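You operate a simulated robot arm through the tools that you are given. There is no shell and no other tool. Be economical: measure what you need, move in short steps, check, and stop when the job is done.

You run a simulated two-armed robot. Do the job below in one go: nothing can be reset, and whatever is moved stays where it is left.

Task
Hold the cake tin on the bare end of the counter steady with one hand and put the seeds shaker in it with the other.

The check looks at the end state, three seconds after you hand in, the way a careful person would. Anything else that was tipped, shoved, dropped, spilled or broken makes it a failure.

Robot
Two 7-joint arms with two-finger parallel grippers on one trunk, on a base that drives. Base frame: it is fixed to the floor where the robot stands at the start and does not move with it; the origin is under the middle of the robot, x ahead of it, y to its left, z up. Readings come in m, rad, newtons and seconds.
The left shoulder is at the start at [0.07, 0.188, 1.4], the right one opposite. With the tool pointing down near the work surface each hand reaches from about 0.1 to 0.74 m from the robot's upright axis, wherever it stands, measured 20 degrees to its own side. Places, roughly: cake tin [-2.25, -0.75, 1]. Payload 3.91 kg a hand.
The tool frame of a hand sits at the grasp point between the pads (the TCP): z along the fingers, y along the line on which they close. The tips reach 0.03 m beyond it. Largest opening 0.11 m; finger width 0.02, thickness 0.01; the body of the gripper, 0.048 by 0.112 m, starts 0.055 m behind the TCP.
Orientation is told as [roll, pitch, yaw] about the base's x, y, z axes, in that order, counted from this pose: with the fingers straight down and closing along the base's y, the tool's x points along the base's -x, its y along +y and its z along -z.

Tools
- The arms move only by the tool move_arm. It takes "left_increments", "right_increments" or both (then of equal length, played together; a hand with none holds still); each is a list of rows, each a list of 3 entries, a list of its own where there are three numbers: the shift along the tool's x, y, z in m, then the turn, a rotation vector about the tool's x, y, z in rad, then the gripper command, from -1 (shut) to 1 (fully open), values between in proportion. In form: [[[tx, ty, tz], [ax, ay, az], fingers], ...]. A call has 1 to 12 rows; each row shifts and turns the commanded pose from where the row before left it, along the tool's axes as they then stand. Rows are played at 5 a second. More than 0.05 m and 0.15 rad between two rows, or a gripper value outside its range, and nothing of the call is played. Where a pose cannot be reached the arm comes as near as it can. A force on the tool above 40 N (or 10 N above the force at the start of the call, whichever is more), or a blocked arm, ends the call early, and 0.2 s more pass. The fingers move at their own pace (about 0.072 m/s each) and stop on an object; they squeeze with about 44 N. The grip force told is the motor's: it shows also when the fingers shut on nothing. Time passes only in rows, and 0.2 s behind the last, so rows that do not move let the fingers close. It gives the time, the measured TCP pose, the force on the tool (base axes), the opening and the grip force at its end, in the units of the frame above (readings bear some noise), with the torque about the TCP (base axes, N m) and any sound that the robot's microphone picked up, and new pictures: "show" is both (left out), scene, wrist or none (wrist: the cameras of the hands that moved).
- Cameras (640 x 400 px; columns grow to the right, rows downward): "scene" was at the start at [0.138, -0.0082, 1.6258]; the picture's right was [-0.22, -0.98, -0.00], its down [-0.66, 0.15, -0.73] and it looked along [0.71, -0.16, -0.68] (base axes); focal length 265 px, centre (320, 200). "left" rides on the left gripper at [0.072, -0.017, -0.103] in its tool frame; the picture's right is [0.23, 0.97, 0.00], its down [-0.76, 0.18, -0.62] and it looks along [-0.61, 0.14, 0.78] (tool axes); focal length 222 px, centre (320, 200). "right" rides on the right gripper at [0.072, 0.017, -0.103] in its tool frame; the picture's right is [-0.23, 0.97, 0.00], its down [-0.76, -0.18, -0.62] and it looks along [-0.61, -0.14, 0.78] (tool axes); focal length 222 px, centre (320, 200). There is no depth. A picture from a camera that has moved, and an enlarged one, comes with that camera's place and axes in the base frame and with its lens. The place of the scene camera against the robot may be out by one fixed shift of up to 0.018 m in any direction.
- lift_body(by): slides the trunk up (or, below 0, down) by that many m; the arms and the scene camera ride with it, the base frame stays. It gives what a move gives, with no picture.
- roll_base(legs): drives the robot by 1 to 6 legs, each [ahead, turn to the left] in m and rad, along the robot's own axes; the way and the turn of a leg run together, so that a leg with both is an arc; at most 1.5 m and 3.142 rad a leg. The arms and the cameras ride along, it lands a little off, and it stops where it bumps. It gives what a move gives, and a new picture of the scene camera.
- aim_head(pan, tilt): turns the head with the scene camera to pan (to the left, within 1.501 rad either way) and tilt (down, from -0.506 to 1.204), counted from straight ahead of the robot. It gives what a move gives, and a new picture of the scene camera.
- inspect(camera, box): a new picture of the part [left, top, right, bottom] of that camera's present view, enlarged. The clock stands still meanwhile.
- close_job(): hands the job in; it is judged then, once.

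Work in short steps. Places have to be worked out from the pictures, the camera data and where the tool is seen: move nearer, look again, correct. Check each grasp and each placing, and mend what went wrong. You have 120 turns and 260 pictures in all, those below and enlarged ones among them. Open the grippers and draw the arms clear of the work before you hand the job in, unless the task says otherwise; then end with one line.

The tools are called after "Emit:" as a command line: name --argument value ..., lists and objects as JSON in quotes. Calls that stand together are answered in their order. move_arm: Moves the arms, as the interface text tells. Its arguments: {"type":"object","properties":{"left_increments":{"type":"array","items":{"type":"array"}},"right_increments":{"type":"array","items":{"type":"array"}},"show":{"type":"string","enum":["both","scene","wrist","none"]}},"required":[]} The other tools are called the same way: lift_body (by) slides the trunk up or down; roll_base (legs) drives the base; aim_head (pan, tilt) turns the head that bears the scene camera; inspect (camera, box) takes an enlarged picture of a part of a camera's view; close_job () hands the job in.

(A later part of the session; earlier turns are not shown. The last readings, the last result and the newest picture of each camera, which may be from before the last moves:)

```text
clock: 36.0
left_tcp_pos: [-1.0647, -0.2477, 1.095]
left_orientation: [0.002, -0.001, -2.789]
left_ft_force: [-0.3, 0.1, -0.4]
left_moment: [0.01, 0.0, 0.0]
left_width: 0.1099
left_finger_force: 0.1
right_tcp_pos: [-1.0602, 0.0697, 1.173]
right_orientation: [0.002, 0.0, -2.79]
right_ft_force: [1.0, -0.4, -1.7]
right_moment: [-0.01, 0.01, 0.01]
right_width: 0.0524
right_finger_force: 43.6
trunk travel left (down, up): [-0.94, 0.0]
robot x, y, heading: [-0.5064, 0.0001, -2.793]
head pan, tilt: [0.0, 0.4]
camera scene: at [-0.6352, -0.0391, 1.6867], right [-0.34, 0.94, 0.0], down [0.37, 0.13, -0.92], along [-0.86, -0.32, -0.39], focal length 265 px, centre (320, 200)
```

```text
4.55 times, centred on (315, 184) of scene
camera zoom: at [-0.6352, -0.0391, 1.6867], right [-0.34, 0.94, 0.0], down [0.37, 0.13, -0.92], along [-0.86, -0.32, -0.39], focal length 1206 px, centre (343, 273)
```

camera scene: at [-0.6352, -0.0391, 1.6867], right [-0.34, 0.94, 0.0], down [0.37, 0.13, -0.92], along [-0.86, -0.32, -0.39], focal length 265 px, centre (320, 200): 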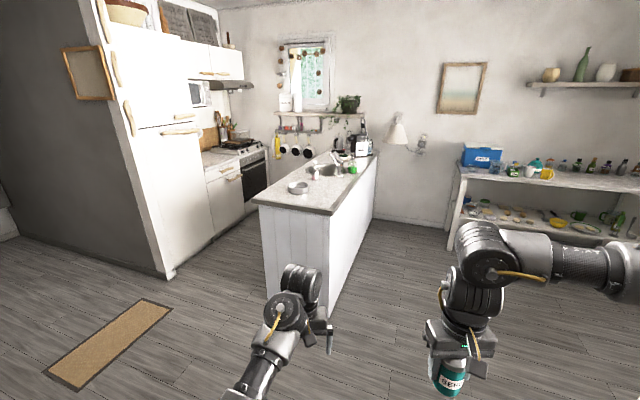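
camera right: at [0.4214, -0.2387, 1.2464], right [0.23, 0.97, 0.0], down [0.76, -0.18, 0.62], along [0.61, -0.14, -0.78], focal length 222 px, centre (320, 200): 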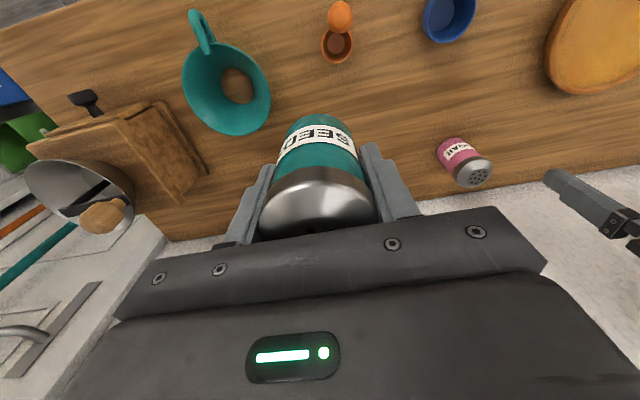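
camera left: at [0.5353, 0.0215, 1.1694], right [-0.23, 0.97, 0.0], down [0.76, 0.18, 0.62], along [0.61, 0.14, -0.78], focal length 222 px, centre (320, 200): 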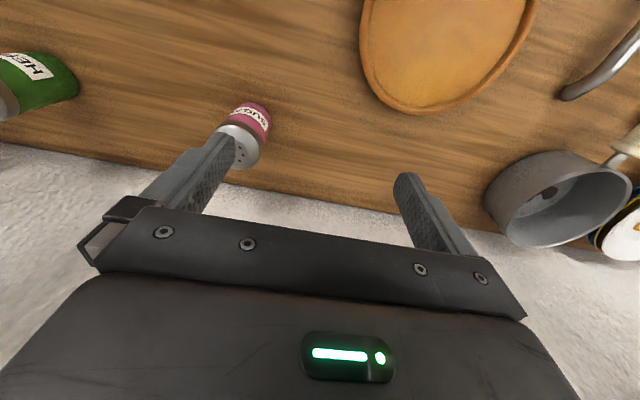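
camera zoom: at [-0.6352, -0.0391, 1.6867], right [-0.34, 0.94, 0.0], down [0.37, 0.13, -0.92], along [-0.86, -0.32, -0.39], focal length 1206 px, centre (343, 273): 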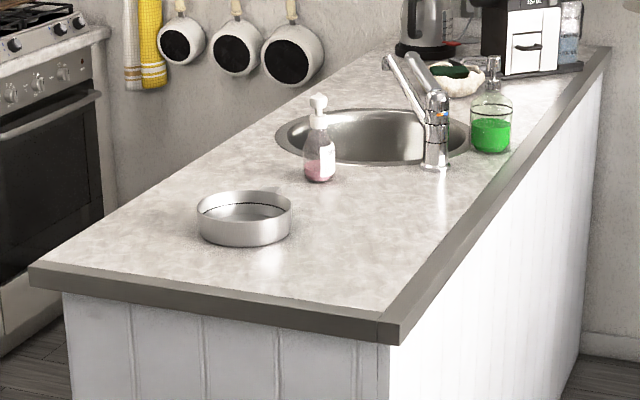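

The tin is about 0.155 m across, near (-2.25, -0.78). The island's near edge is at x ≈ -2.10 and it runs along -x, with its top at about z 0.95. I'll drive to (-1.3, -0.77) facing -x and look again.

Emit:
roll_base --legs '[[0, 0.421], [1.1, 0], [0, -0.77]]'

Emit:
aim_head --pan 0 --tilt 0.6

```text
clock: 44.8
left_tcp_pos: [-1.8655, -0.8392, 1.095]
left_orientation: [0.0, 0.001, -3.092]
left_ft_force: [0.5, -0.7, 0.1]
left_moment: [0.0, -0.02, 0.0]
left_width: 0.1102
left_finger_force: 0.1
right_tcp_pos: [-1.7663, -0.5396, 1.1734]
right_orientation: [0.0, 0.001, -3.093]
right_ft_force: [0.5, 0.7, -0.8]
right_moment: [0.01, 0.0, -0.01]
right_width: 0.0522
right_finger_force: 44.0
trunk travel left (down, up): [-0.94, 0.0]
robot x, y, heading: [-1.2604, -0.7667, -3.09]
head pan, tilt: [0.0, 0.4]
camera scene: at [-1.3967, -0.768, 1.6868], right [-0.05, 1.0, 0.0], down [0.39, 0.02, -0.92], along [-0.92, -0.04, -0.39], focal length 265 px, centre (320, 200)
```

scene: 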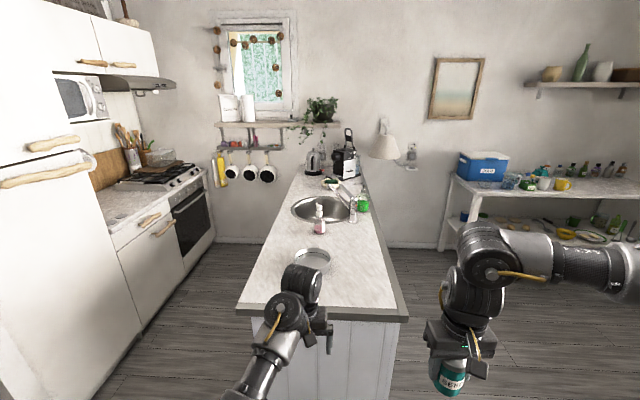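

```text
clock: 45.6
left_tcp_pos: [-1.8659, -0.8391, 1.0956]
left_orientation: [0.0, 0.0, -3.094]
left_ft_force: [-0.9, -0.2, 0.2]
left_moment: [-0.03, -0.03, 0.02]
left_width: 0.1099
left_finger_force: 0.1
right_tcp_pos: [-1.767, -0.5387, 1.1724]
right_orientation: [0.001, 0.001, -3.094]
right_ft_force: [-0.1, 0.5, -1.3]
right_moment: [0.01, -0.01, -0.01]
right_width: 0.0522
right_finger_force: 43.7
trunk travel left (down, up): [-0.94, 0.0]
robot x, y, heading: [-1.2607, -0.7747, -3.092]
head pan, tilt: [0.0, 0.6]
camera scene: at [-1.3921, -0.7665, 1.6687], right [-0.05, 1.0, 0.0], down [0.56, 0.03, -0.83], along [-0.82, -0.04, -0.56], focal length 265 px, centre (320, 200)
```

scene: 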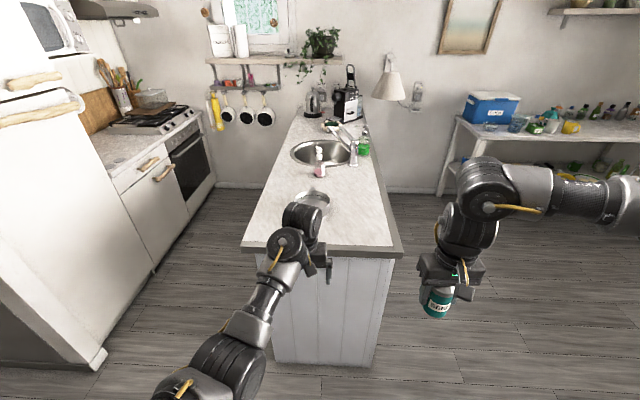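

I'm clear of the island. The left arm seems to be near a joint limit, so I'll test here in free space which motions it can make: a sideways shift first, with a small yaw.

Emit:
move_arm --left_increments '[[[0, 0.02, 0], [0, 0, -0.1], 1], [[0, 0.02, 0], [0, 0, -0.1], 1], [[0, 0.02, 0], [0, 0, -0.1], 1], [[0, 0, 0], [0, 0, 0], 1]]' --show "none"

Emit:
move_arm --left_increments '[[[0, 0, 0.03], [0, 0, 0], 1], [[0, 0, 0.03], [0, 0, 0], 1], [[0, 0, 0], [0, 0, 0], 1]]' --show "none"

```text
clock: 46.6
left_tcp_pos: [-1.8556, -0.9093, 1.067]
left_orientation: [0.0, 0.0, -2.791]
left_ft_force: [0.0, -0.3, 0.2]
left_moment: [-0.03, 0.03, -0.03]
left_width: 0.1101
left_finger_force: 0.0
left hand out of reach, approached as far as the arm can: row 1, 2, 3
right_tcp_pos: [-1.7665, -0.5388, 1.1738]
right_orientation: [-0.001, 0.0, -3.095]
right_ft_force: [-0.5, -0.3, -1.5]
right_moment: [-0.03, -0.02, -0.01]
right_width: 0.0523
right_finger_force: 44.6
trunk travel left (down, up): [-0.94, 0.0]
robot x, y, heading: [-1.2588, -0.7691, -3.095]
head pan, tilt: [0.0, 0.6]
```

```text
clock: 47.4
left_tcp_pos: [-1.8578, -0.9067, 1.0038]
left_orientation: [-0.002, -0.002, -2.793]
left_ft_force: [0.0, -0.1, -0.4]
left_moment: [-0.03, -0.01, 0.04]
left_width: 0.11
left_finger_force: 0.1
right_tcp_pos: [-1.7661, -0.5387, 1.1731]
right_orientation: [-0.001, 0.0, -3.093]
right_ft_force: [-0.7, -0.4, -1.2]
right_moment: [0.0, -0.01, 0.03]
right_width: 0.0521
right_finger_force: 44.1
trunk travel left (down, up): [-0.94, 0.0]
robot x, y, heading: [-1.2634, -0.7738, -3.095]
head pan, tilt: [0.0, 0.6]
```

Downward works; it was the upward direction that was limited. I'll straighten the yaw and draw the left hand back toward the body.

Emit:
move_arm --left_increments '[[[0.02, 0.01, 0], [0, 0, 0.1], 1], [[0.02, 0.01, 0], [0, 0, 0.1], 1], [[0.03, 0.01, 0], [0, 0, 0.1], 1], [[0.03, 0.01, 0], [0, 0, 0], 1], [[0.03, 0.01, 0], [0, 0, 0], 1], [[0.03, 0.01, 0], [0, 0, 0], 1], [[0, 0, 0], [0, 0, 0], 1]]' --show "scene"

```text
clock: 48.2
left_tcp_pos: [-1.7788, -0.9214, 1.0055]
left_orientation: [-0.005, -0.013, -3.074]
left_ft_force: [-2.5, 20.7, -12.3]
left_moment: [-2.66, 0.75, 1.7]
left_width: 0.1101
left_finger_force: 0.1
left hand out of reach, approached as far as the arm can: row 4
right_tcp_pos: [-1.7651, -0.5397, 1.1732]
right_orientation: [-0.001, -0.001, -3.094]
right_ft_force: [-0.1, -0.7, -1.4]
right_moment: [-0.01, 0.01, 0.03]
right_width: 0.0523
right_finger_force: 44.0
trunk travel left (down, up): [-0.94, 0.0]
robot x, y, heading: [-1.2621, -0.7679, -3.094]
head pan, tilt: [0.0, 0.6]
stopped in row 4 (left hand): the force on the tool passed its limit (the readings are from after the stop); the commanded pose is now the measured one
camera scene: at [-1.3904, -0.7677, 1.6688], right [-0.05, 1.0, 0.0], down [0.56, 0.03, -0.83], along [-0.82, -0.04, -0.56], focal length 265 px, centre (320, 200)
```

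scene: 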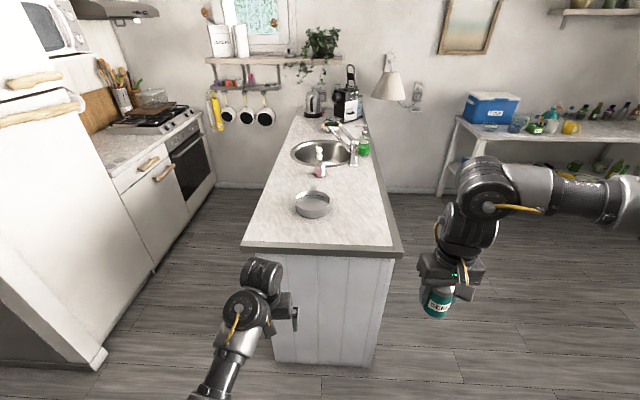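

The left hand met a force of about 20 N while folding inward, probably the arm touching itself. I'll ease it forward a little and zoom in on the tin.

Emit:
move_arm --left_increments '[[[-0.02, 0, 0.0], [0, 0, 0], 1], [[-0.01, 0, 0], [0, 0, 0], 1], [[0, 0, 0], [0, 0, 0], 1]]' --show "none"

Emit:
inspect --camera "scene" --box '[230, 130, 420, 260]'

```text
clock: 49.0
left_tcp_pos: [-1.8067, -0.9244, 1.0063]
left_orientation: [0.0, -0.009, -3.078]
left_ft_force: [0.3, 0.2, 0.1]
left_moment: [0.01, 0.0, -0.03]
left_width: 0.1097
left_finger_force: 0.1
right_tcp_pos: [-1.7667, -0.5395, 1.1738]
right_orientation: [0.0, 0.001, -3.094]
right_ft_force: [-0.2, -0.2, -1.0]
right_moment: [0.03, 0.0, 0.01]
right_width: 0.0524
right_finger_force: 43.8
trunk travel left (down, up): [-0.94, 0.0]
robot x, y, heading: [-1.2601, -0.7706, -3.09]
head pan, tilt: [0.0, 0.6]
```

```text
3.08 times, centred on (325, 195) of scene
camera zoom: at [-1.3917, -0.7669, 1.6687], right [-0.05, 1.0, 0.0], down [0.56, 0.03, -0.83], along [-0.82, -0.04, -0.56], focal length 816 px, centre (305, 215)
```

zoom: 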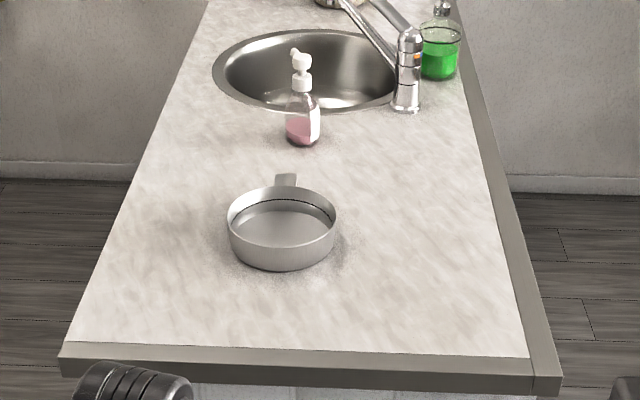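

The tin has a small tab on its far side. Triangulation gives its centre at about (-2.35, -0.85) with the rim near z 1.0. I'll raise the left hand a little, then drive 0.33 m closer and re-measure with the wrist camera.

Emit:
move_arm --left_increments '[[[0, 0, -0.02], [0, 0, 0], 1], [[0, 0, -0.02], [0, 0, 0], 1], [[0, 0, -0.02], [0, 0, 0], 1], [[0, 0, 0], [0, 0, 0], 1]]' --show "none"

Emit:
roll_base --legs '[[0.33, -0.05]]'

Emit:
inspect --camera "left" --box '[0, 0, 640, 400]'

```text
clock: 49.4
left_tcp_pos: [-1.8108, -0.9243, 1.0173]
left_orientation: [-0.005, -0.021, -3.069]
left_ft_force: [-1.8, 6.4, -2.9]
left_moment: [-0.75, 0.0, 0.51]
left_width: 0.11
left_finger_force: 0.0
right_tcp_pos: [-1.7667, -0.5395, 1.1725]
right_orientation: [0.0, 0.0, -3.094]
right_ft_force: [0.4, 0.4, -1.5]
right_moment: [-0.01, 0.04, -0.01]
right_width: 0.0523
right_finger_force: 44.4
trunk travel left (down, up): [-0.94, 0.0]
robot x, y, heading: [-1.2574, -0.7689, -3.09]
head pan, tilt: [0.0, 0.6]
stopped in row 1 (left hand): the force on the tool passed its limit (the readings are from after the stop); the commanded pose is now the measured one
```

```text
clock: 51.6
left_tcp_pos: [-2.1481, -0.8982, 1.0188]
left_orientation: [-0.004, -0.022, -3.126]
left_ft_force: [-0.6, 13.0, -9.7]
left_moment: [-1.71, 0.72, 1.15]
left_width: 0.1101
left_finger_force: 0.0
right_tcp_pos: [-2.0801, -0.5182, 1.1731]
right_orientation: [0.001, -0.001, 3.133]
right_ft_force: [0.7, -0.5, -0.8]
right_moment: [0.02, 0.04, 0.02]
right_width: 0.0522
right_finger_force: 43.8
trunk travel left (down, up): [-0.94, 0.0]
robot x, y, heading: [-1.5901, -0.7784, 3.141]
head pan, tilt: [0.0, 0.6]
camera scene: at [-1.7196, -0.7666, 1.6689], right [0.01, 1.0, 0.0], down [0.56, 0.0, -0.83], along [-0.83, 0.01, -0.56], focal length 265 px, centre (320, 200)
```

scene: 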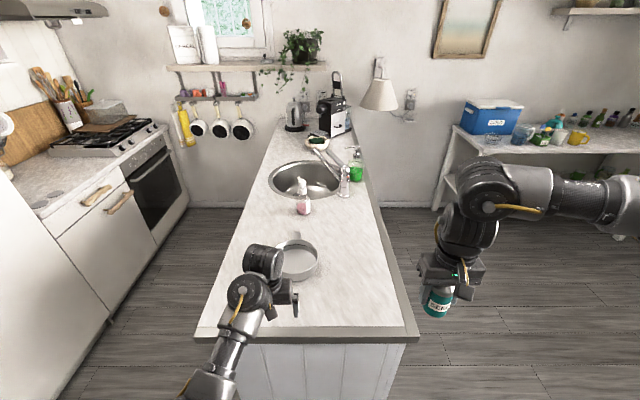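

```text
1.00 times, centred on (320, 200) of left
camera zoom: at [-2.0714, -0.8818, 1.1202], right [0.24, -0.97, -0.01], down [-0.75, -0.19, 0.64], along [-0.62, -0.15, -0.77], focal length 222 px, centre (320, 200)
```

zoom: 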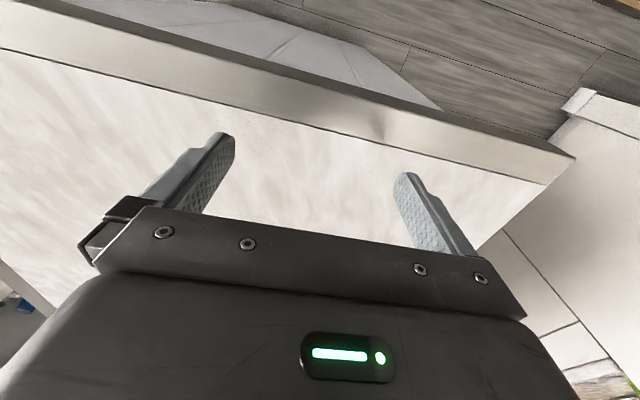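

The left arm is pressing on itself (13 N), so I'll ease it down and forward. I also want a clearer view of the tin.

Emit:
move_arm --left_increments '[[[-0.015, 0.01, 0.01], [0, 0, 0], 1], [[0, 0.02, 0.0], [0, 0, 0], 1], [[0, 0.01, 0], [0, 0, 0], 1], [[0, 0, 0], [0, 0, 0], 1]]' --show "none"

Emit:
inspect --camera "scene" --box '[190, 200, 420, 345]'

```text
clock: 52.2
left_tcp_pos: [-2.1651, -0.93, 1.0063]
left_orientation: [-0.006, -0.022, -3.113]
left_ft_force: [-3.0, 7.9, -10.2]
left_moment: [-0.97, 0.5, 0.68]
left_width: 0.1101
left_finger_force: 0.1
right_tcp_pos: [-2.0822, -0.5187, 1.1744]
right_orientation: [-0.001, 0.001, 3.133]
right_ft_force: [0.2, 0.0, -1.4]
right_moment: [0.02, -0.01, 0.0]
right_width: 0.0526
right_finger_force: 43.7
trunk travel left (down, up): [-0.94, 0.0]
robot x, y, heading: [-1.5917, -0.7761, 3.138]
head pan, tilt: [0.0, 0.6]
stopped in row 3 (left hand): the force on the tool passed its limit (the readings are from after the stop); the commanded pose is now the measured one
```

```text
2.76 times, centred on (305, 272) of scene
camera zoom: at [-1.7214, -0.7675, 1.6687], right [0.01, 1.0, 0.0], down [0.56, 0.0, -0.83], along [-0.83, 0.01, -0.56], focal length 732 px, centre (361, 0)
```

zoom: 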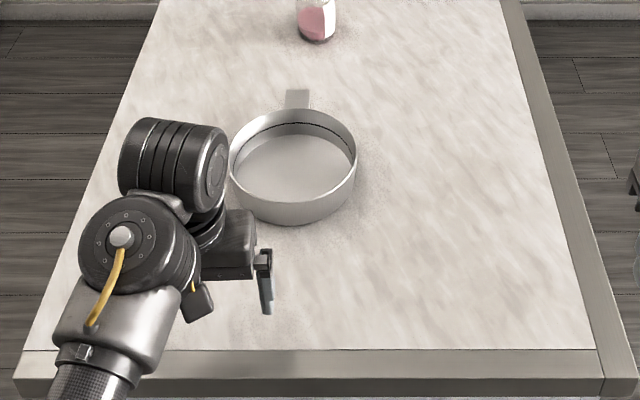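

The left hand's camera box is pressing on its own forearm. Yawing the hand counter-clockwise frees it and also suits gripping the near-left rim. I'll yaw it now, then shift the robot about 6.5 cm to its left and 7 cm ahead.

Emit:
move_arm --left_increments '[[[-0.02, 0, 0], [0, 0, -0.1], 1], [[0, 0, 0], [0, 0, -0.1], 1], [[0, 0, 0], [0, 0, -0.1], 1], [[0, 0, 0], [0, 0, -0.1], 1], [[0, 0, 0], [0, 0, 0], 1]]' --show "none"

Emit:
roll_base --legs '[[-0.25, 0], [0, 0.2], [0.33, 0], [0, -0.2]]'

Emit:
inspect --camera "left" --box '[0, 0, 640, 400]'

```text
clock: 53.4
left_tcp_pos: [-2.1846, -0.9294, 1.0065]
left_orientation: [-0.013, -0.018, -2.714]
left_ft_force: [-1.5, 0.8, -0.4]
left_moment: [0.01, -0.01, -0.02]
left_width: 0.11
left_finger_force: 0.0
right_tcp_pos: [-2.0828, -0.5175, 1.1732]
right_orientation: [0.0, 0.001, 3.133]
right_ft_force: [0.0, -0.4, -1.6]
right_moment: [-0.02, -0.01, 0.01]
right_width: 0.0525
right_finger_force: 43.9
trunk travel left (down, up): [-0.94, 0.0]
robot x, y, heading: [-1.5898, -0.779, 3.133]
head pan, tilt: [0.0, 0.6]
```

```text
clock: 58.6
left_tcp_pos: [-2.254, -0.9983, 1.0059]
left_orientation: [-0.017, -0.016, -2.715]
left_ft_force: [-0.3, 0.3, -0.8]
left_moment: [0.0, -0.01, 0.03]
left_width: 0.1101
left_finger_force: 0.1
right_tcp_pos: [-2.1536, -0.5875, 1.1721]
right_orientation: [-0.001, 0.003, 3.132]
right_ft_force: [-0.6, -0.2, -1.8]
right_moment: [0.01, -0.02, 0.01]
right_width: 0.052
right_finger_force: 43.4
trunk travel left (down, up): [-0.94, 0.0]
robot x, y, heading: [-1.6564, -0.8426, 3.133]
head pan, tilt: [0.0, 0.6]
camera scene: at [-1.7932, -0.836, 1.6684], right [0.01, 1.0, 0.0], down [0.57, 0.0, -0.82], along [-0.82, 0.01, -0.57], focal length 265 px, centre (320, 200)
```

scene: 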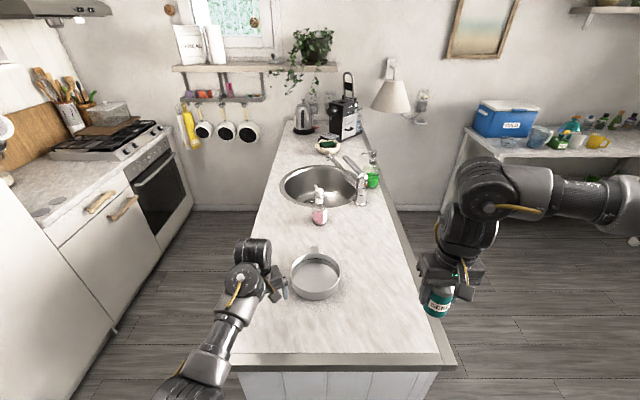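

```text
1.00 times, centred on (320, 200) of left
camera zoom: at [-2.1925, -0.9544, 1.1084], right [0.61, -0.79, -0.02], down [-0.61, -0.48, 0.63], along [-0.51, -0.38, -0.77], focal length 222 px, centre (320, 200)
```

zoom: 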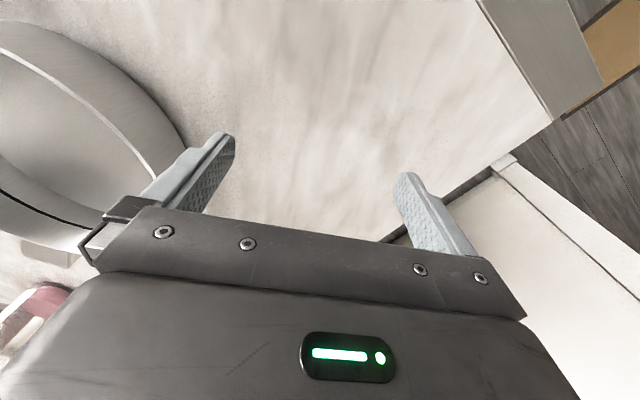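

The left hand is over bare counter, clear of the tin. I'll lower it gently until the fingertips feel the surface, which gives me the counter height exactly.

Emit:
move_arm --left_increments '[[[0, 0, 0.01], [0, 0, 0], 1], [[0, 0, 0.006], [0, 0, 0], 1], [[0, 0, 0.006], [0, 0, 0], 1], [[0, 0, 0.006], [0, 0, 0], 1], [[0, 0, 0.006], [0, 0, 0], 1], [[0, 0, 0.006], [0, 0, 0], 1], [[0, 0, 0.006], [0, 0, 0], 1], [[0, 0, 0.006], [0, 0, 0], 1], [[0, 0, 0.006], [0, 0, 0], 1]]' --show "wrist"

```text
clock: 59.8
left_tcp_pos: [-2.2546, -0.9988, 0.9819]
left_orientation: [-0.02, -0.026, -2.711]
left_ft_force: [19.0, -2.0, 25.4]
left_moment: [-1.42, -1.47, 0.79]
left_width: 0.1098
left_finger_force: 0.2
right_tcp_pos: [-2.1482, -0.587, 1.1744]
right_orientation: [0.003, -0.002, 3.135]
right_ft_force: [0.2, -0.3, -1.5]
right_moment: [0.04, -0.01, 0.0]
right_width: 0.0521
right_finger_force: 43.8
trunk travel left (down, up): [-0.94, 0.0]
robot x, y, heading: [-1.6584, -0.8399, 3.135]
head pan, tilt: [0.0, 0.6]
stopped in row 6 (left hand): the force on the tool passed its limit (the readings are from after the stop); the commanded pose is now the measured one
camera left: at [-2.1918, -0.9535, 1.0832], right [0.61, -0.79, -0.02], down [-0.6, -0.48, 0.64], along [-0.52, -0.38, -0.77], focal length 222 px, centre (320, 200)
```

left: 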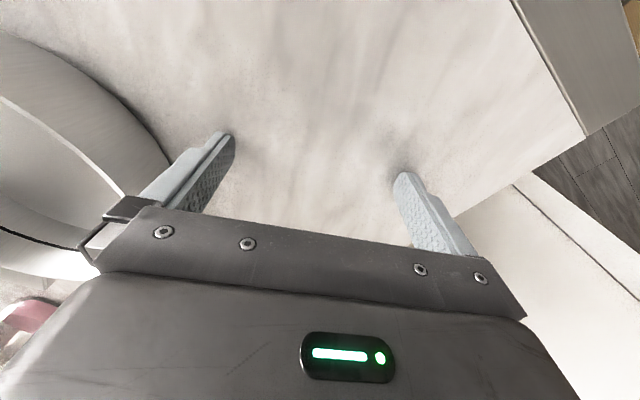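

Contact came at TCP z 0.982, so the counter top is at about z 0.95. I'll raise the hand again and take a precise fix on the tin.

Emit:
move_arm --left_increments '[[[0, 0, -0.01], [0, 0, 0], 1], [[0, 0, -0.01], [0, 0, 0], 1], [[0, 0, 0], [0, 0, 0], 1]]' --show "none"

Emit:
inspect --camera "scene" --box '[220, 230, 400, 342]'

Emit:
inspect --camera "left" --box '[0, 0, 320, 200]'

```text
clock: 60.6
left_tcp_pos: [-2.2578, -0.998, 0.998]
left_orientation: [-0.021, -0.024, -2.713]
left_ft_force: [0.4, -0.5, 0.1]
left_moment: [0.0, 0.03, 0.01]
left_width: 0.11
left_finger_force: 0.1
right_tcp_pos: [-2.1517, -0.5873, 1.1735]
right_orientation: [-0.001, -0.001, 3.134]
right_ft_force: [0.1, 0.1, -1.1]
right_moment: [0.0, -0.02, 0.01]
right_width: 0.0523
right_finger_force: 44.1
trunk travel left (down, up): [-0.94, 0.0]
robot x, y, heading: [-1.6598, -0.8435, 3.133]
head pan, tilt: [0.0, 0.6]
```

```text
3.56 times, centred on (310, 286) of scene
camera zoom: at [-1.7909, -0.8342, 1.6686], right [0.01, 1.0, 0.0], down [0.56, 0.0, -0.83], along [-0.83, 0.01, -0.56], focal length 943 px, centre (356, -106)
```

zoom: 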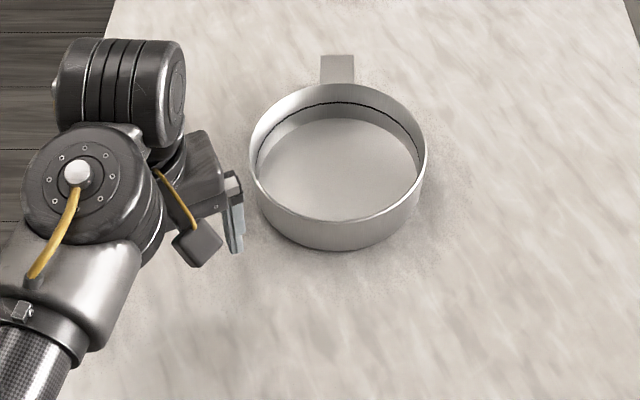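

```text
2.00 times, centred on (160, 100) of left
camera zoom: at [-2.1939, -0.9532, 1.0988], right [0.61, -0.79, -0.02], down [-0.6, -0.48, 0.64], along [-0.52, -0.38, -0.77], focal length 444 px, centre (640, 400)
```

zoom: 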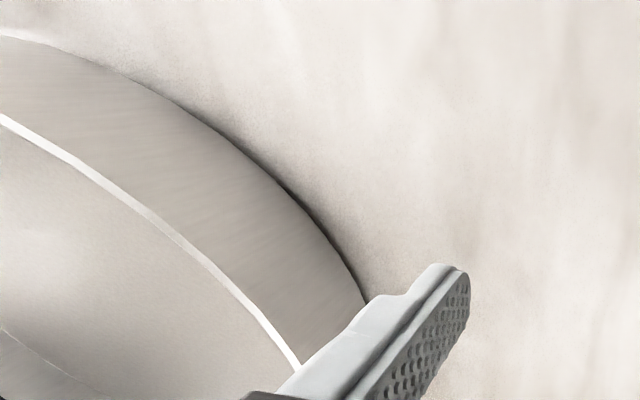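

From the left camera and the finger's known position, the tin centre is about (-2.368, -0.858), radius 0.08, rim z ≈ 0.995. Before driving the last 9 cm I'll raise the left hand so its fingers clear the rim.

Emit:
move_arm --left_increments '[[[0, 0.015, -0.015], [0, 0, 0], 1], [[0, 0.015, -0.015], [0, 0, 0], 1], [[0, 0, -0.015], [0, 0, 0], 1], [[0, 0, -0.01], [0, 0, 0], 1], [[0, 0, 0], [0, 0, 0], 1]]' --show "none"

```text
clock: 61.8
left_tcp_pos: [-2.2445, -1.0265, 1.0432]
left_orientation: [-0.021, -0.027, -2.713]
left_ft_force: [-0.3, 0.8, 0.1]
left_moment: [-0.02, 0.03, 0.01]
left_width: 0.1099
left_finger_force: 0.0
left hand out of reach, approached as far as the arm can: row 4
right_tcp_pos: [-2.1525, -0.5876, 1.1736]
right_orientation: [0.001, 0.0, 3.134]
right_ft_force: [-0.7, 0.0, -2.0]
right_moment: [0.01, 0.05, 0.0]
right_width: 0.0524
right_finger_force: 43.7
trunk travel left (down, up): [-0.94, 0.0]
robot x, y, heading: [-1.6609, -0.8438, 3.135]
head pan, tilt: [0.0, 0.6]
```

The fingertips are now above rim height and clear to the side. I'll drive ahead 9 cm.

Emit:
roll_base --legs '[[0.09, 0.008]]'

Emit:
aim_head --pan 0 --tilt 0.85

Emit:
inspect --camera "left" --box '[0, 0, 640, 400]'

```text
clock: 62.9
left_tcp_pos: [-2.3247, -1.0315, 1.0472]
left_orientation: [-0.023, -0.034, -2.704]
left_ft_force: [-0.7, -0.3, -1.5]
left_moment: [0.01, -0.02, 0.01]
left_width: 0.11
left_finger_force: 0.1
right_tcp_pos: [-2.2356, -0.5887, 1.1779]
right_orientation: [0.0, -0.011, -3.138]
right_ft_force: [-0.4, 0.7, -2.4]
right_moment: [-0.06, 0.0, 0.0]
right_width: 0.0523
right_finger_force: 44.5
trunk travel left (down, up): [-0.94, 0.0]
robot x, y, heading: [-1.7555, -0.8424, -3.14]
head pan, tilt: [0.0, 0.6]
camera scene: at [-1.8802, -0.8347, 1.6688], right [0.0, 1.0, 0.0], down [0.56, 0.0, -0.83], along [-0.83, 0.0, -0.56], focal length 265 px, centre (320, 200)
```

scene: 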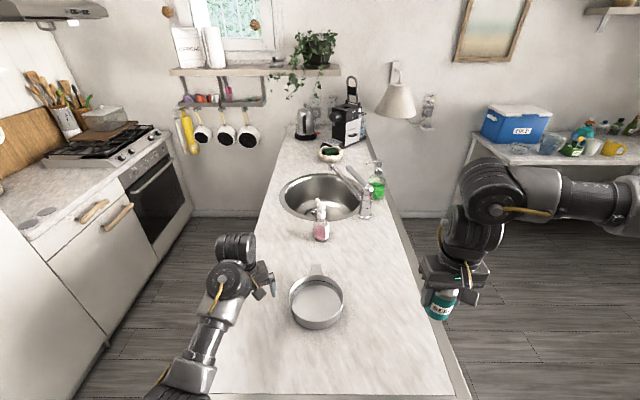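

```text
clock: 63.7
left_tcp_pos: [-2.323, -1.0319, 1.0477]
left_orientation: [-0.024, -0.037, -2.706]
left_ft_force: [0.8, 0.1, 0.4]
left_moment: [0.01, 0.03, -0.03]
left_width: 0.1102
left_finger_force: 0.0
right_tcp_pos: [-2.2349, -0.5904, 1.1799]
right_orientation: [-0.001, -0.012, -3.137]
right_ft_force: [0.3, -0.4, -1.4]
right_moment: [-0.01, 0.05, 0.03]
right_width: 0.0525
right_finger_force: 43.6
trunk travel left (down, up): [-0.94, 0.0]
robot x, y, heading: [-1.7534, -0.8471, -3.14]
head pan, tilt: [0.0, 0.85]
camera scene: at [-1.8681, -0.8356, 1.6484], right [0.0, 1.0, 0.0], down [0.75, 0.0, -0.66], along [-0.66, 0.0, -0.75], focal length 265 px, centre (320, 200)
```

scene: 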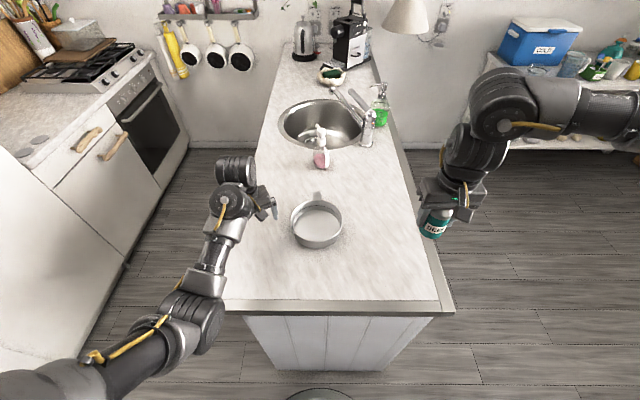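

```text
1.00 times, centred on (320, 200) of left
camera zoom: at [-2.2596, -0.9864, 1.1496], right [0.62, -0.79, -0.03], down [-0.59, -0.49, 0.65], along [-0.52, -0.38, -0.76], focal length 222 px, centre (320, 200)
```

zoom: 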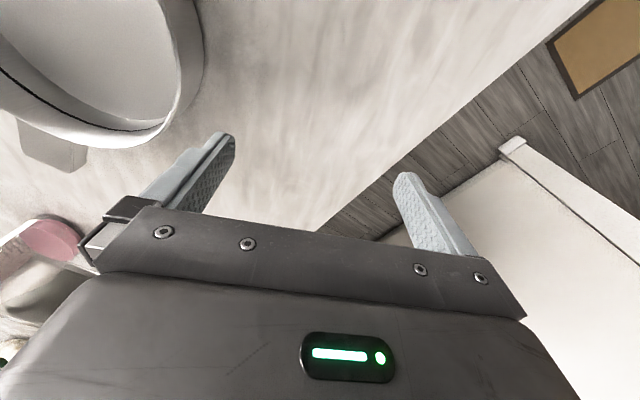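

The readings show a slight pitch of about 0.012 that wasn't there before, so something may be touching the island. I'll back off 2 cm and see whether it clears.

Emit:
roll_base --legs '[[-0.02, 0]]'

Emit:
inspect --camera "scene" --box '[100, 130, 360, 400]'

```text
clock: 64.5
left_tcp_pos: [-2.3141, -1.0321, 1.0419]
left_orientation: [-0.02, -0.028, -2.703]
left_ft_force: [-0.3, 0.4, -0.6]
left_moment: [0.02, -0.03, -0.01]
left_width: 0.1098
left_finger_force: 0.1
right_tcp_pos: [-2.2245, -0.591, 1.1741]
right_orientation: [0.0, -0.002, -3.14]
right_ft_force: [-0.5, 0.1, -0.6]
right_moment: [0.0, -0.05, -0.01]
right_width: 0.052
right_finger_force: 44.0
trunk travel left (down, up): [-0.94, 0.0]
robot x, y, heading: [-1.7335, -0.8432, -3.141]
head pan, tilt: [0.0, 0.85]
camera scene: at [-1.8636, -0.8359, 1.6469], right [0.0, 1.0, 0.0], down [0.75, 0.0, -0.66], along [-0.66, 0.0, -0.75], focal length 265 px, centre (320, 200)
```

scene: 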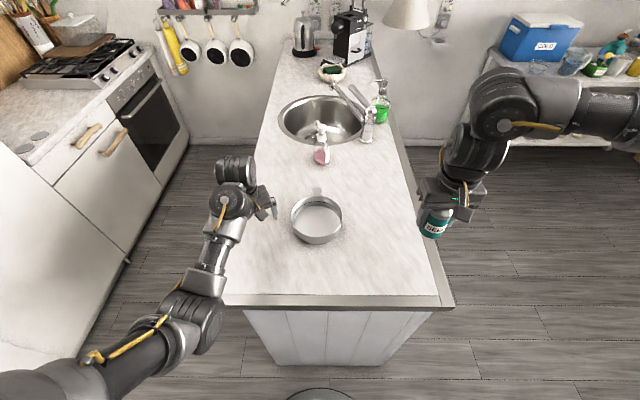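

```text
1.48 times, centred on (230, 265) of scene
camera zoom: at [-1.8636, -0.8359, 1.6469], right [0.0, 1.0, 0.0], down [0.75, 0.0, -0.66], along [-0.66, 0.0, -0.75], focal length 393 px, centre (453, 104)
```

zoom: 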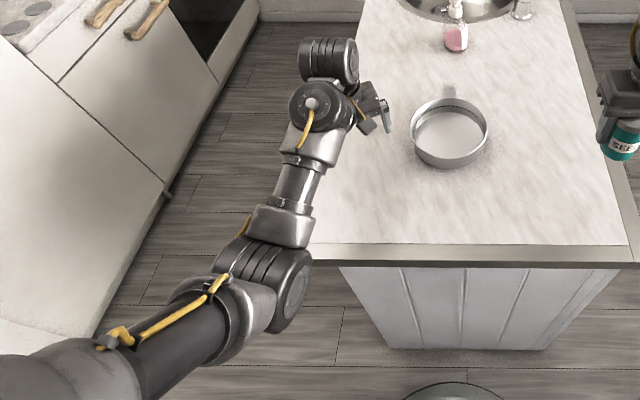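

Backing off cleared it: the left elbow had been meeting the island's front edge, so I stay here. The tin is 0.635 m ahead. I'll bring the left hand above the near-left rim at about (-2.307, -0.909), yawing so that it closes across the wall.

Emit:
move_arm --left_increments '[[[0.0147, -0.027, 0], [0, 0, 0], 1], [[0.0147, -0.027, 0], [0, 0, 0], 1], [[0.0147, -0.027, 0], [0, 0, 0], 1], [[0.0147, -0.027, 0], [0, 0, 0], 1], [[0, 0, 0], [0, 0, -0.108], 1], [[0, 0, 0], [0, 0, -0.108], 1], [[0, 0, 0], [0, 0, -0.108], 1], [[0, 0, 0], [0, 0, -0.108], 1], [[0, 0, 0], [0, 0, 0], 1]]'

```text
clock: 66.5
left_tcp_pos: [-2.3008, -0.9088, 1.0467]
left_orientation: [-0.032, -0.022, -2.268]
left_ft_force: [-0.5, -0.3, 1.0]
left_moment: [-0.04, -0.01, -0.01]
left_width: 0.1099
left_finger_force: 0.0
right_tcp_pos: [-2.2196, -0.5909, 1.1757]
right_orientation: [0.0, -0.007, -3.137]
right_ft_force: [0.7, -0.5, -1.3]
right_moment: [0.0, -0.03, -0.05]
right_width: 0.0522
right_finger_force: 44.0
trunk travel left (down, up): [-0.94, 0.0]
robot x, y, heading: [-1.7344, -0.8452, -3.142]
head pan, tilt: [0.0, 0.85]
camera scene: at [-1.8562, -0.8353, 1.6476], right [0.0, 1.0, 0.0], down [0.75, 0.0, -0.66], along [-0.66, 0.0, -0.75], focal length 265 px, centre (320, 200)
camera left: at [-2.262, -0.8435, 1.1484], right [0.89, -0.45, -0.04], down [-0.33, -0.7, 0.63], along [-0.31, -0.55, -0.77], focal length 222 px, centre (320, 200)
```

scene: 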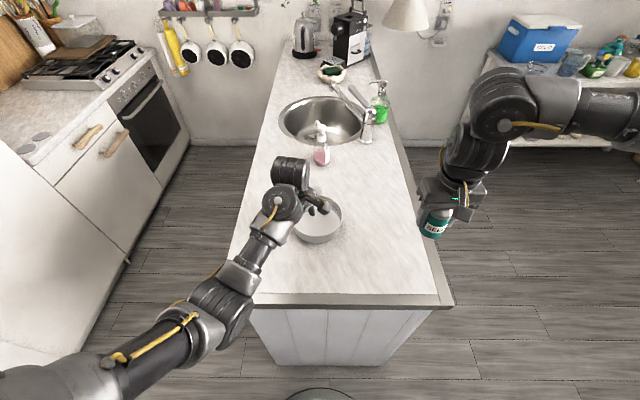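
left: 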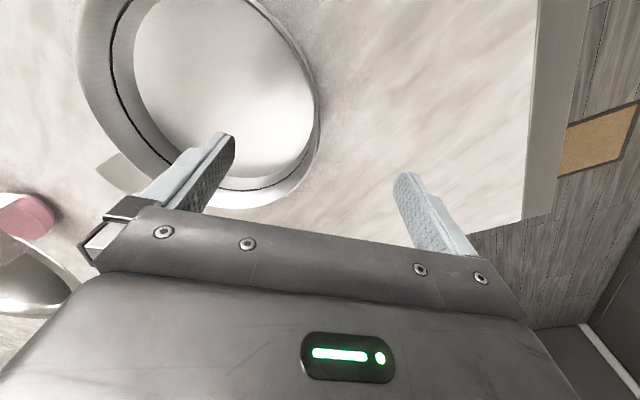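

The finger straddles the tin's near-left rim as intended. A small pitch of -0.007 suggests the elbow is again close to the edge, so I'll look closely.

Emit:
inspect --camera "scene" --box '[170, 150, 360, 350]'

```text
2.00 times, centred on (265, 250) of scene
camera zoom: at [-1.8562, -0.8353, 1.6476], right [0.0, 1.0, 0.0], down [0.75, 0.0, -0.66], along [-0.66, 0.0, -0.75], focal length 530 px, centre (430, 100)
```

zoom: 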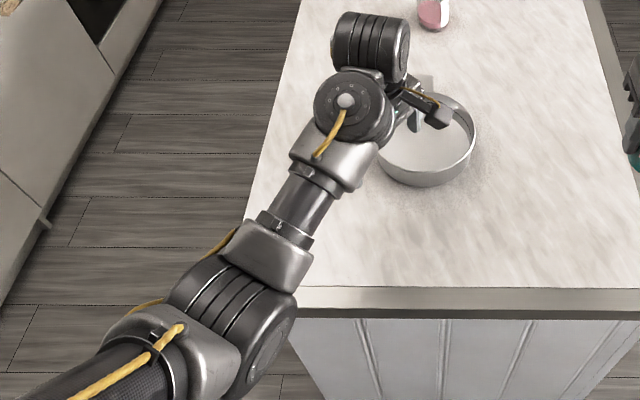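

The elbow sits just at the island's front-left corner. I'll reposition the base about 10 cm to its left and 2.5 cm back, which frees the elbow and makes the right arm's reach easier.

Emit:
roll_base --legs '[[-0.35, 0], [0, 0.298], [0.34, 0], [0, -0.298]]'

Emit:
inspect --camera "left" --box '[0, 0, 640, 400]'

```text
clock: 72.5
left_tcp_pos: [-2.2741, -1.0144, 1.0453]
left_orientation: [-0.034, -0.019, -2.26]
left_ft_force: [1.0, 0.5, 0.4]
left_moment: [0.03, -0.03, 0.0]
left_width: 0.1098
left_finger_force: 0.1
right_tcp_pos: [-2.1972, -0.6953, 1.1768]
right_orientation: [0.0, -0.009, -3.13]
right_ft_force: [0.0, -0.4, -1.4]
right_moment: [-0.01, 0.02, 0.0]
right_width: 0.0522
right_finger_force: 43.8
trunk travel left (down, up): [-0.94, 0.0]
robot x, y, heading: [-1.7067, -0.9465, -3.124]
head pan, tilt: [0.0, 0.85]
camera scene: at [-1.8311, -0.9368, 1.6475], right [-0.01, 1.0, 0.0], down [0.75, 0.01, -0.66], along [-0.66, -0.01, -0.75], focal length 265 px, centre (320, 200)
```

scene: 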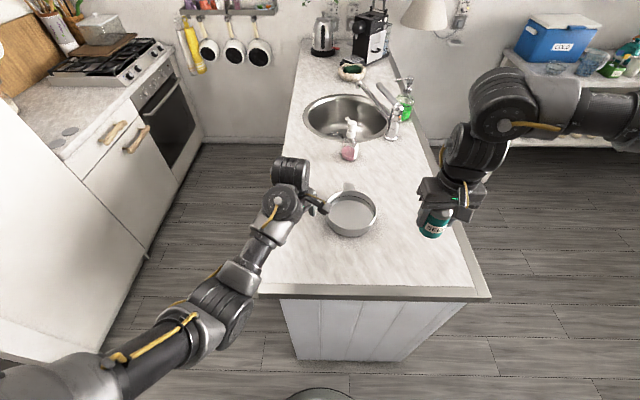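

```text
1.00 times, centred on (320, 200) of left
camera zoom: at [-2.2367, -0.9492, 1.1482], right [0.9, -0.44, -0.04], down [-0.32, -0.7, 0.63], along [-0.31, -0.55, -0.77], focal length 222 px, centre (320, 200)
```

zoom: 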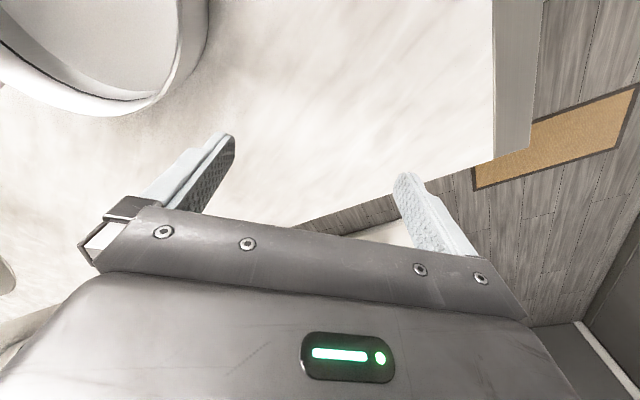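

The tin lies to the right of the left hand. I'll move the left hand back over the near-left rim at (-2.307, -0.909) and lean the gripper body slightly away from where the right hand will come.

Emit:
move_arm --left_increments '[[[0.02, -0.031, 0], [0, 0, 0], 1], [[0.02, -0.031, 0], [0, 0, 0], 1], [[0.02, -0.031, 0], [0, 0, 0], 1], [[0, 0, 0], [0, -0.1, 0], 1], [[0, 0, 0], [0, -0.1, 0], 1], [[0, 0, 0], [0, 0, 0], 1]]'

Emit:
inspect --camera "scene" --box '[200, 130, 420, 330]'

```text
clock: 73.9
left_tcp_pos: [-2.3051, -0.9076, 1.0465]
left_orientation: [-0.032, -0.22, -2.256]
left_ft_force: [-0.2, -0.1, -0.1]
left_moment: [0.02, -0.05, -0.04]
left_width: 0.1099
left_finger_force: 0.0
right_tcp_pos: [-2.1977, -0.6936, 1.1764]
right_orientation: [0.001, -0.007, -3.127]
right_ft_force: [0.3, -0.3, -1.7]
right_moment: [0.01, 0.03, -0.02]
right_width: 0.0522
right_finger_force: 43.7
trunk travel left (down, up): [-0.94, 0.0]
robot x, y, heading: [-1.7073, -0.9418, -3.129]
head pan, tilt: [0.0, 0.85]
camera scene: at [-1.8303, -0.9357, 1.6476], right [-0.01, 1.0, 0.0], down [0.75, 0.01, -0.66], along [-0.66, -0.01, -0.75], focal length 265 px, centre (320, 200)
camera left: at [-2.2556, -0.827, 1.1326], right [0.89, -0.45, -0.08], down [-0.23, -0.6, 0.77], along [-0.39, -0.67, -0.64], focal length 222 px, centre (320, 200)
```

scene: 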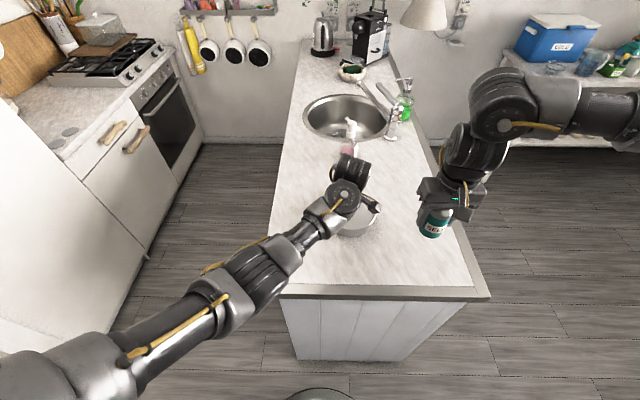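
left: 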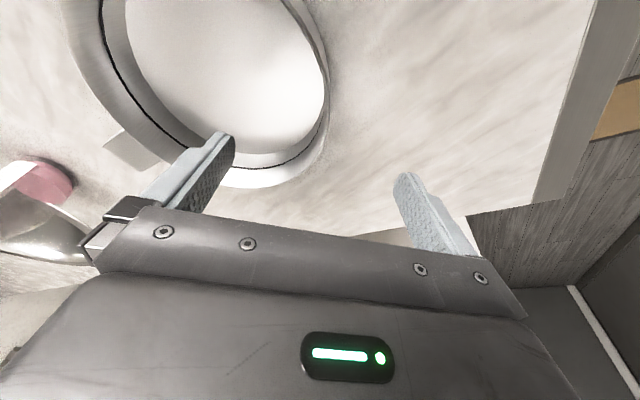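

```text
2.00 times, centred on (310, 230) of scene
camera zoom: at [-1.8303, -0.9357, 1.6476], right [-0.01, 1.0, 0.0], down [0.75, 0.01, -0.66], along [-0.66, -0.01, -0.75], focal length 530 px, centre (340, 140)
```

zoom: 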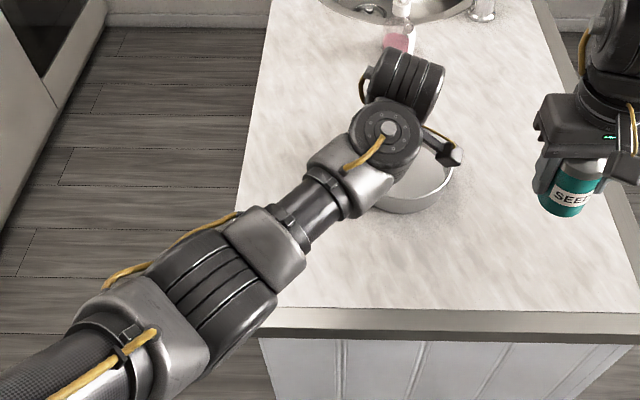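

The elbow is now well clear and high. The left fingers straddle the rim, so I'll lower them vertically about 5 cm and look.

Emit:
move_arm --left_increments '[[[0.0034, 0, 0.0167], [0, 0, 0], 1], [[0.0034, 0, 0.0167], [0, 0, 0], 1], [[0.0034, 0, 0.0167], [0, 0, 0], 1], [[0, 0, 0], [0, 0, 0], 1]]'

```text
clock: 75.1
left_tcp_pos: [-2.3195, -0.9398, 0.9898]
left_orientation: [-0.02, -0.25, -2.226]
left_ft_force: [0.0, 0.3, 0.0]
left_moment: [0.0, 0.0, -0.06]
left_width: 0.1098
left_finger_force: 0.2
right_tcp_pos: [-2.1982, -0.6944, 1.1758]
right_orientation: [0.001, -0.006, -3.128]
right_ft_force: [0.2, -0.1, -1.0]
right_moment: [-0.05, 0.01, -0.03]
right_width: 0.0523
right_finger_force: 43.5
trunk travel left (down, up): [-0.94, 0.0]
robot x, y, heading: [-1.7086, -0.9423, -3.124]
head pan, tilt: [0.0, 0.85]
stopped in row 4 (left hand): the arm was blocked; the commanded pose is now the measured one
camera scene: at [-1.8301, -0.9355, 1.6476], right [-0.01, 1.0, 0.0], down [0.75, 0.01, -0.66], along [-0.66, -0.01, -0.75], focal length 265 px, centre (320, 200)
camera left: at [-2.2718, -0.8535, 1.0738], right [0.9, -0.42, -0.07], down [-0.21, -0.58, 0.79], along [-0.38, -0.7, -0.61], focal length 222 px, centre (320, 200)
```

scene: 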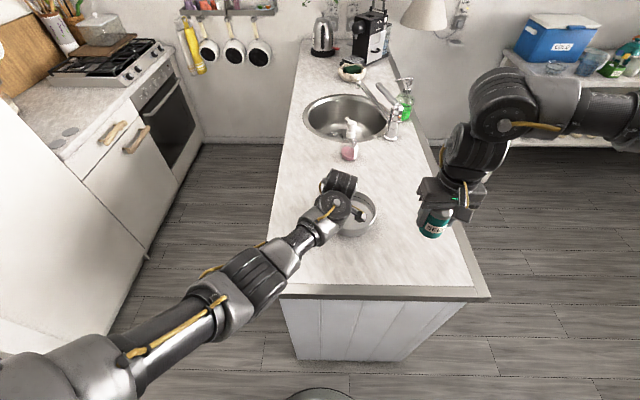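
left: 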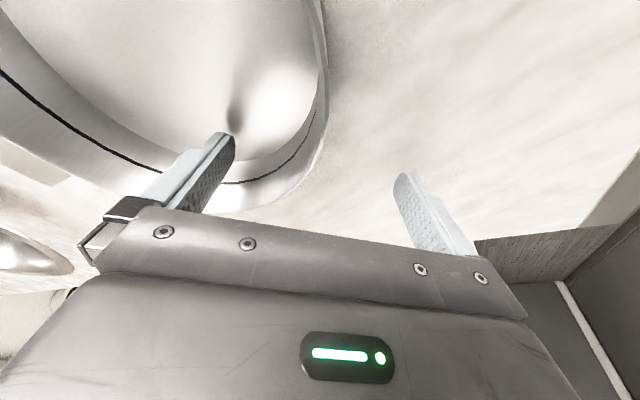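

The arm was blocked with no force on the tool, and the hand slid about 3 cm sideways, so one of its links touches something. I'll look at the elbow and forearm.

Emit:
inspect --camera "scene" --box '[80, 160, 400, 360]'

Emit:
aim_head --pan 0.5 --tilt 1.1

```text
2.00 times, centred on (240, 260) of scene
camera zoom: at [-1.8301, -0.9355, 1.6476], right [-0.01, 1.0, 0.0], down [0.75, 0.01, -0.66], along [-0.66, -0.01, -0.75], focal length 530 px, centre (480, 80)
```

zoom: 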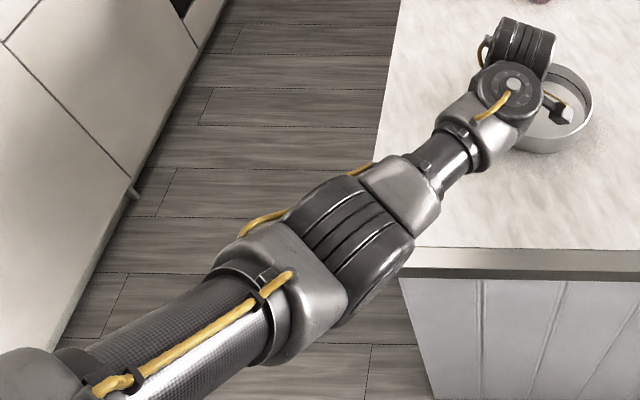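

```text
clock: 76.0
left_tcp_pos: [-2.3191, -0.9371, 0.991]
left_orientation: [-0.017, -0.248, -2.228]
left_ft_force: [-0.2, -0.8, -0.2]
left_moment: [0.01, 0.0, -0.02]
left_width: 0.11
left_finger_force: 0.1
right_tcp_pos: [-2.1967, -0.6944, 1.1764]
right_orientation: [-0.001, -0.006, -3.128]
right_ft_force: [-0.1, 0.0, -0.9]
right_moment: [-0.01, -0.02, -0.03]
right_width: 0.0521
right_finger_force: 44.7
trunk travel left (down, up): [-0.94, 0.0]
robot x, y, heading: [-1.7091, -0.9422, -3.121]
head pan, tilt: [0.499, 1.1]
camera scene: at [-1.8069, -0.9653, 1.63], right [-0.49, 0.87, 0.0], down [0.78, 0.44, -0.45], along [-0.4, -0.22, -0.89], focal length 265 px, centre (320, 200)
```

scene: 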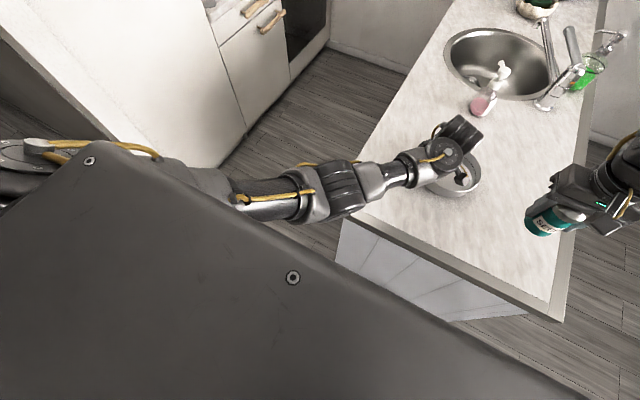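

The elbow sits against the island's front-left corner when the hand is low. I don't need to go so deep, so I'll rise about 12 mm, undo 0.3 rad of the yaw (the hand is now at the 120° side of the rim) and check that the arm follows freely.

Emit:
move_arm --left_increments '[[[-0.0025, 0, -0.012], [0, 0, 0], 1], [[0, 0, 0], [0, 0, 0.12], 1], [[0, 0, 0], [0, 0, 0.12], 1], [[0, 0, 0], [0, 0, 0.1], 1], [[0, 0, 0], [0, 0, 0], 1]]' --show "wrist"

Emit:
aim_head --pan 0.1 --tilt 0.85

```text
clock: 77.2
left_tcp_pos: [-2.3167, -0.9331, 1.0039]
left_orientation: [0.064, -0.238, -2.586]
left_ft_force: [0.5, -0.1, -0.3]
left_moment: [-0.01, 0.0, -0.03]
left_width: 0.11
left_finger_force: 0.1
right_tcp_pos: [-2.1973, -0.6943, 1.1767]
right_orientation: [0.002, -0.007, -3.127]
right_ft_force: [-0.3, -0.3, -1.3]
right_moment: [0.01, 0.01, 0.05]
right_width: 0.0523
right_finger_force: 43.6
trunk travel left (down, up): [-0.94, 0.0]
robot x, y, heading: [-1.7065, -0.9421, -3.127]
head pan, tilt: [0.499, 1.1]
camera left: at [-2.2476, -0.8636, 1.086], right [0.71, -0.7, 0.01], down [-0.43, -0.43, 0.79], along [-0.55, -0.57, -0.61], focal length 222 px, centre (320, 200)
```

left: 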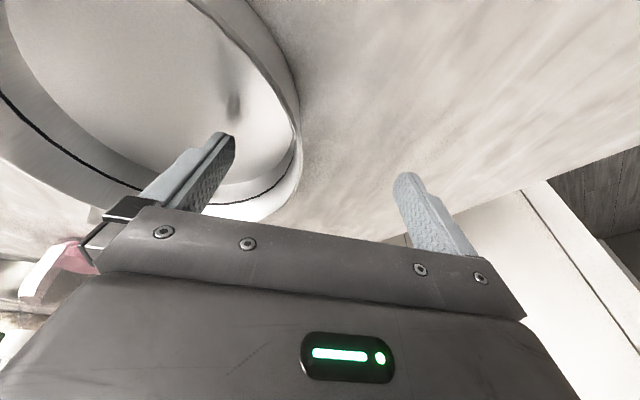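

```text
clock: 78.1
left_tcp_pos: [-2.317, -0.9339, 1.0048]
left_orientation: [0.065, -0.237, -2.582]
left_ft_force: [-0.8, 0.2, 0.1]
left_moment: [0.0, -0.01, 0.01]
left_width: 0.1099
left_finger_force: 0.0
right_tcp_pos: [-2.1968, -0.6944, 1.177]
right_orientation: [0.001, -0.008, -3.128]
right_ft_force: [0.4, 0.1, -0.8]
right_moment: [0.01, -0.03, 0.04]
right_width: 0.052
right_finger_force: 43.8
trunk travel left (down, up): [-0.94, 0.0]
robot x, y, heading: [-1.7086, -0.9458, -3.125]
head pan, tilt: [0.099, 0.85]
camera scene: at [-1.8295, -0.9434, 1.6476], right [-0.11, 0.99, 0.0], down [0.75, 0.09, -0.66], along [-0.66, -0.08, -0.75], focal length 265 px, centre (320, 200)
```

scene: 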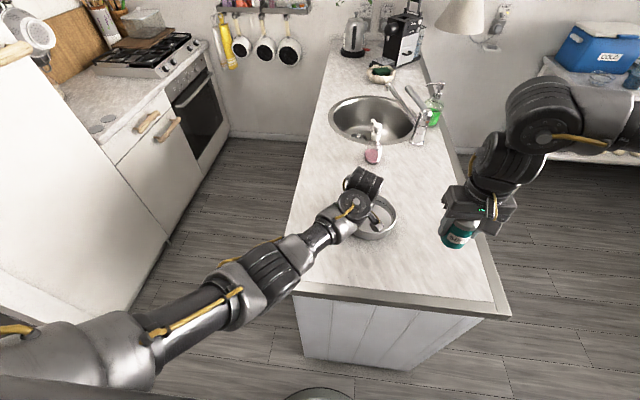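

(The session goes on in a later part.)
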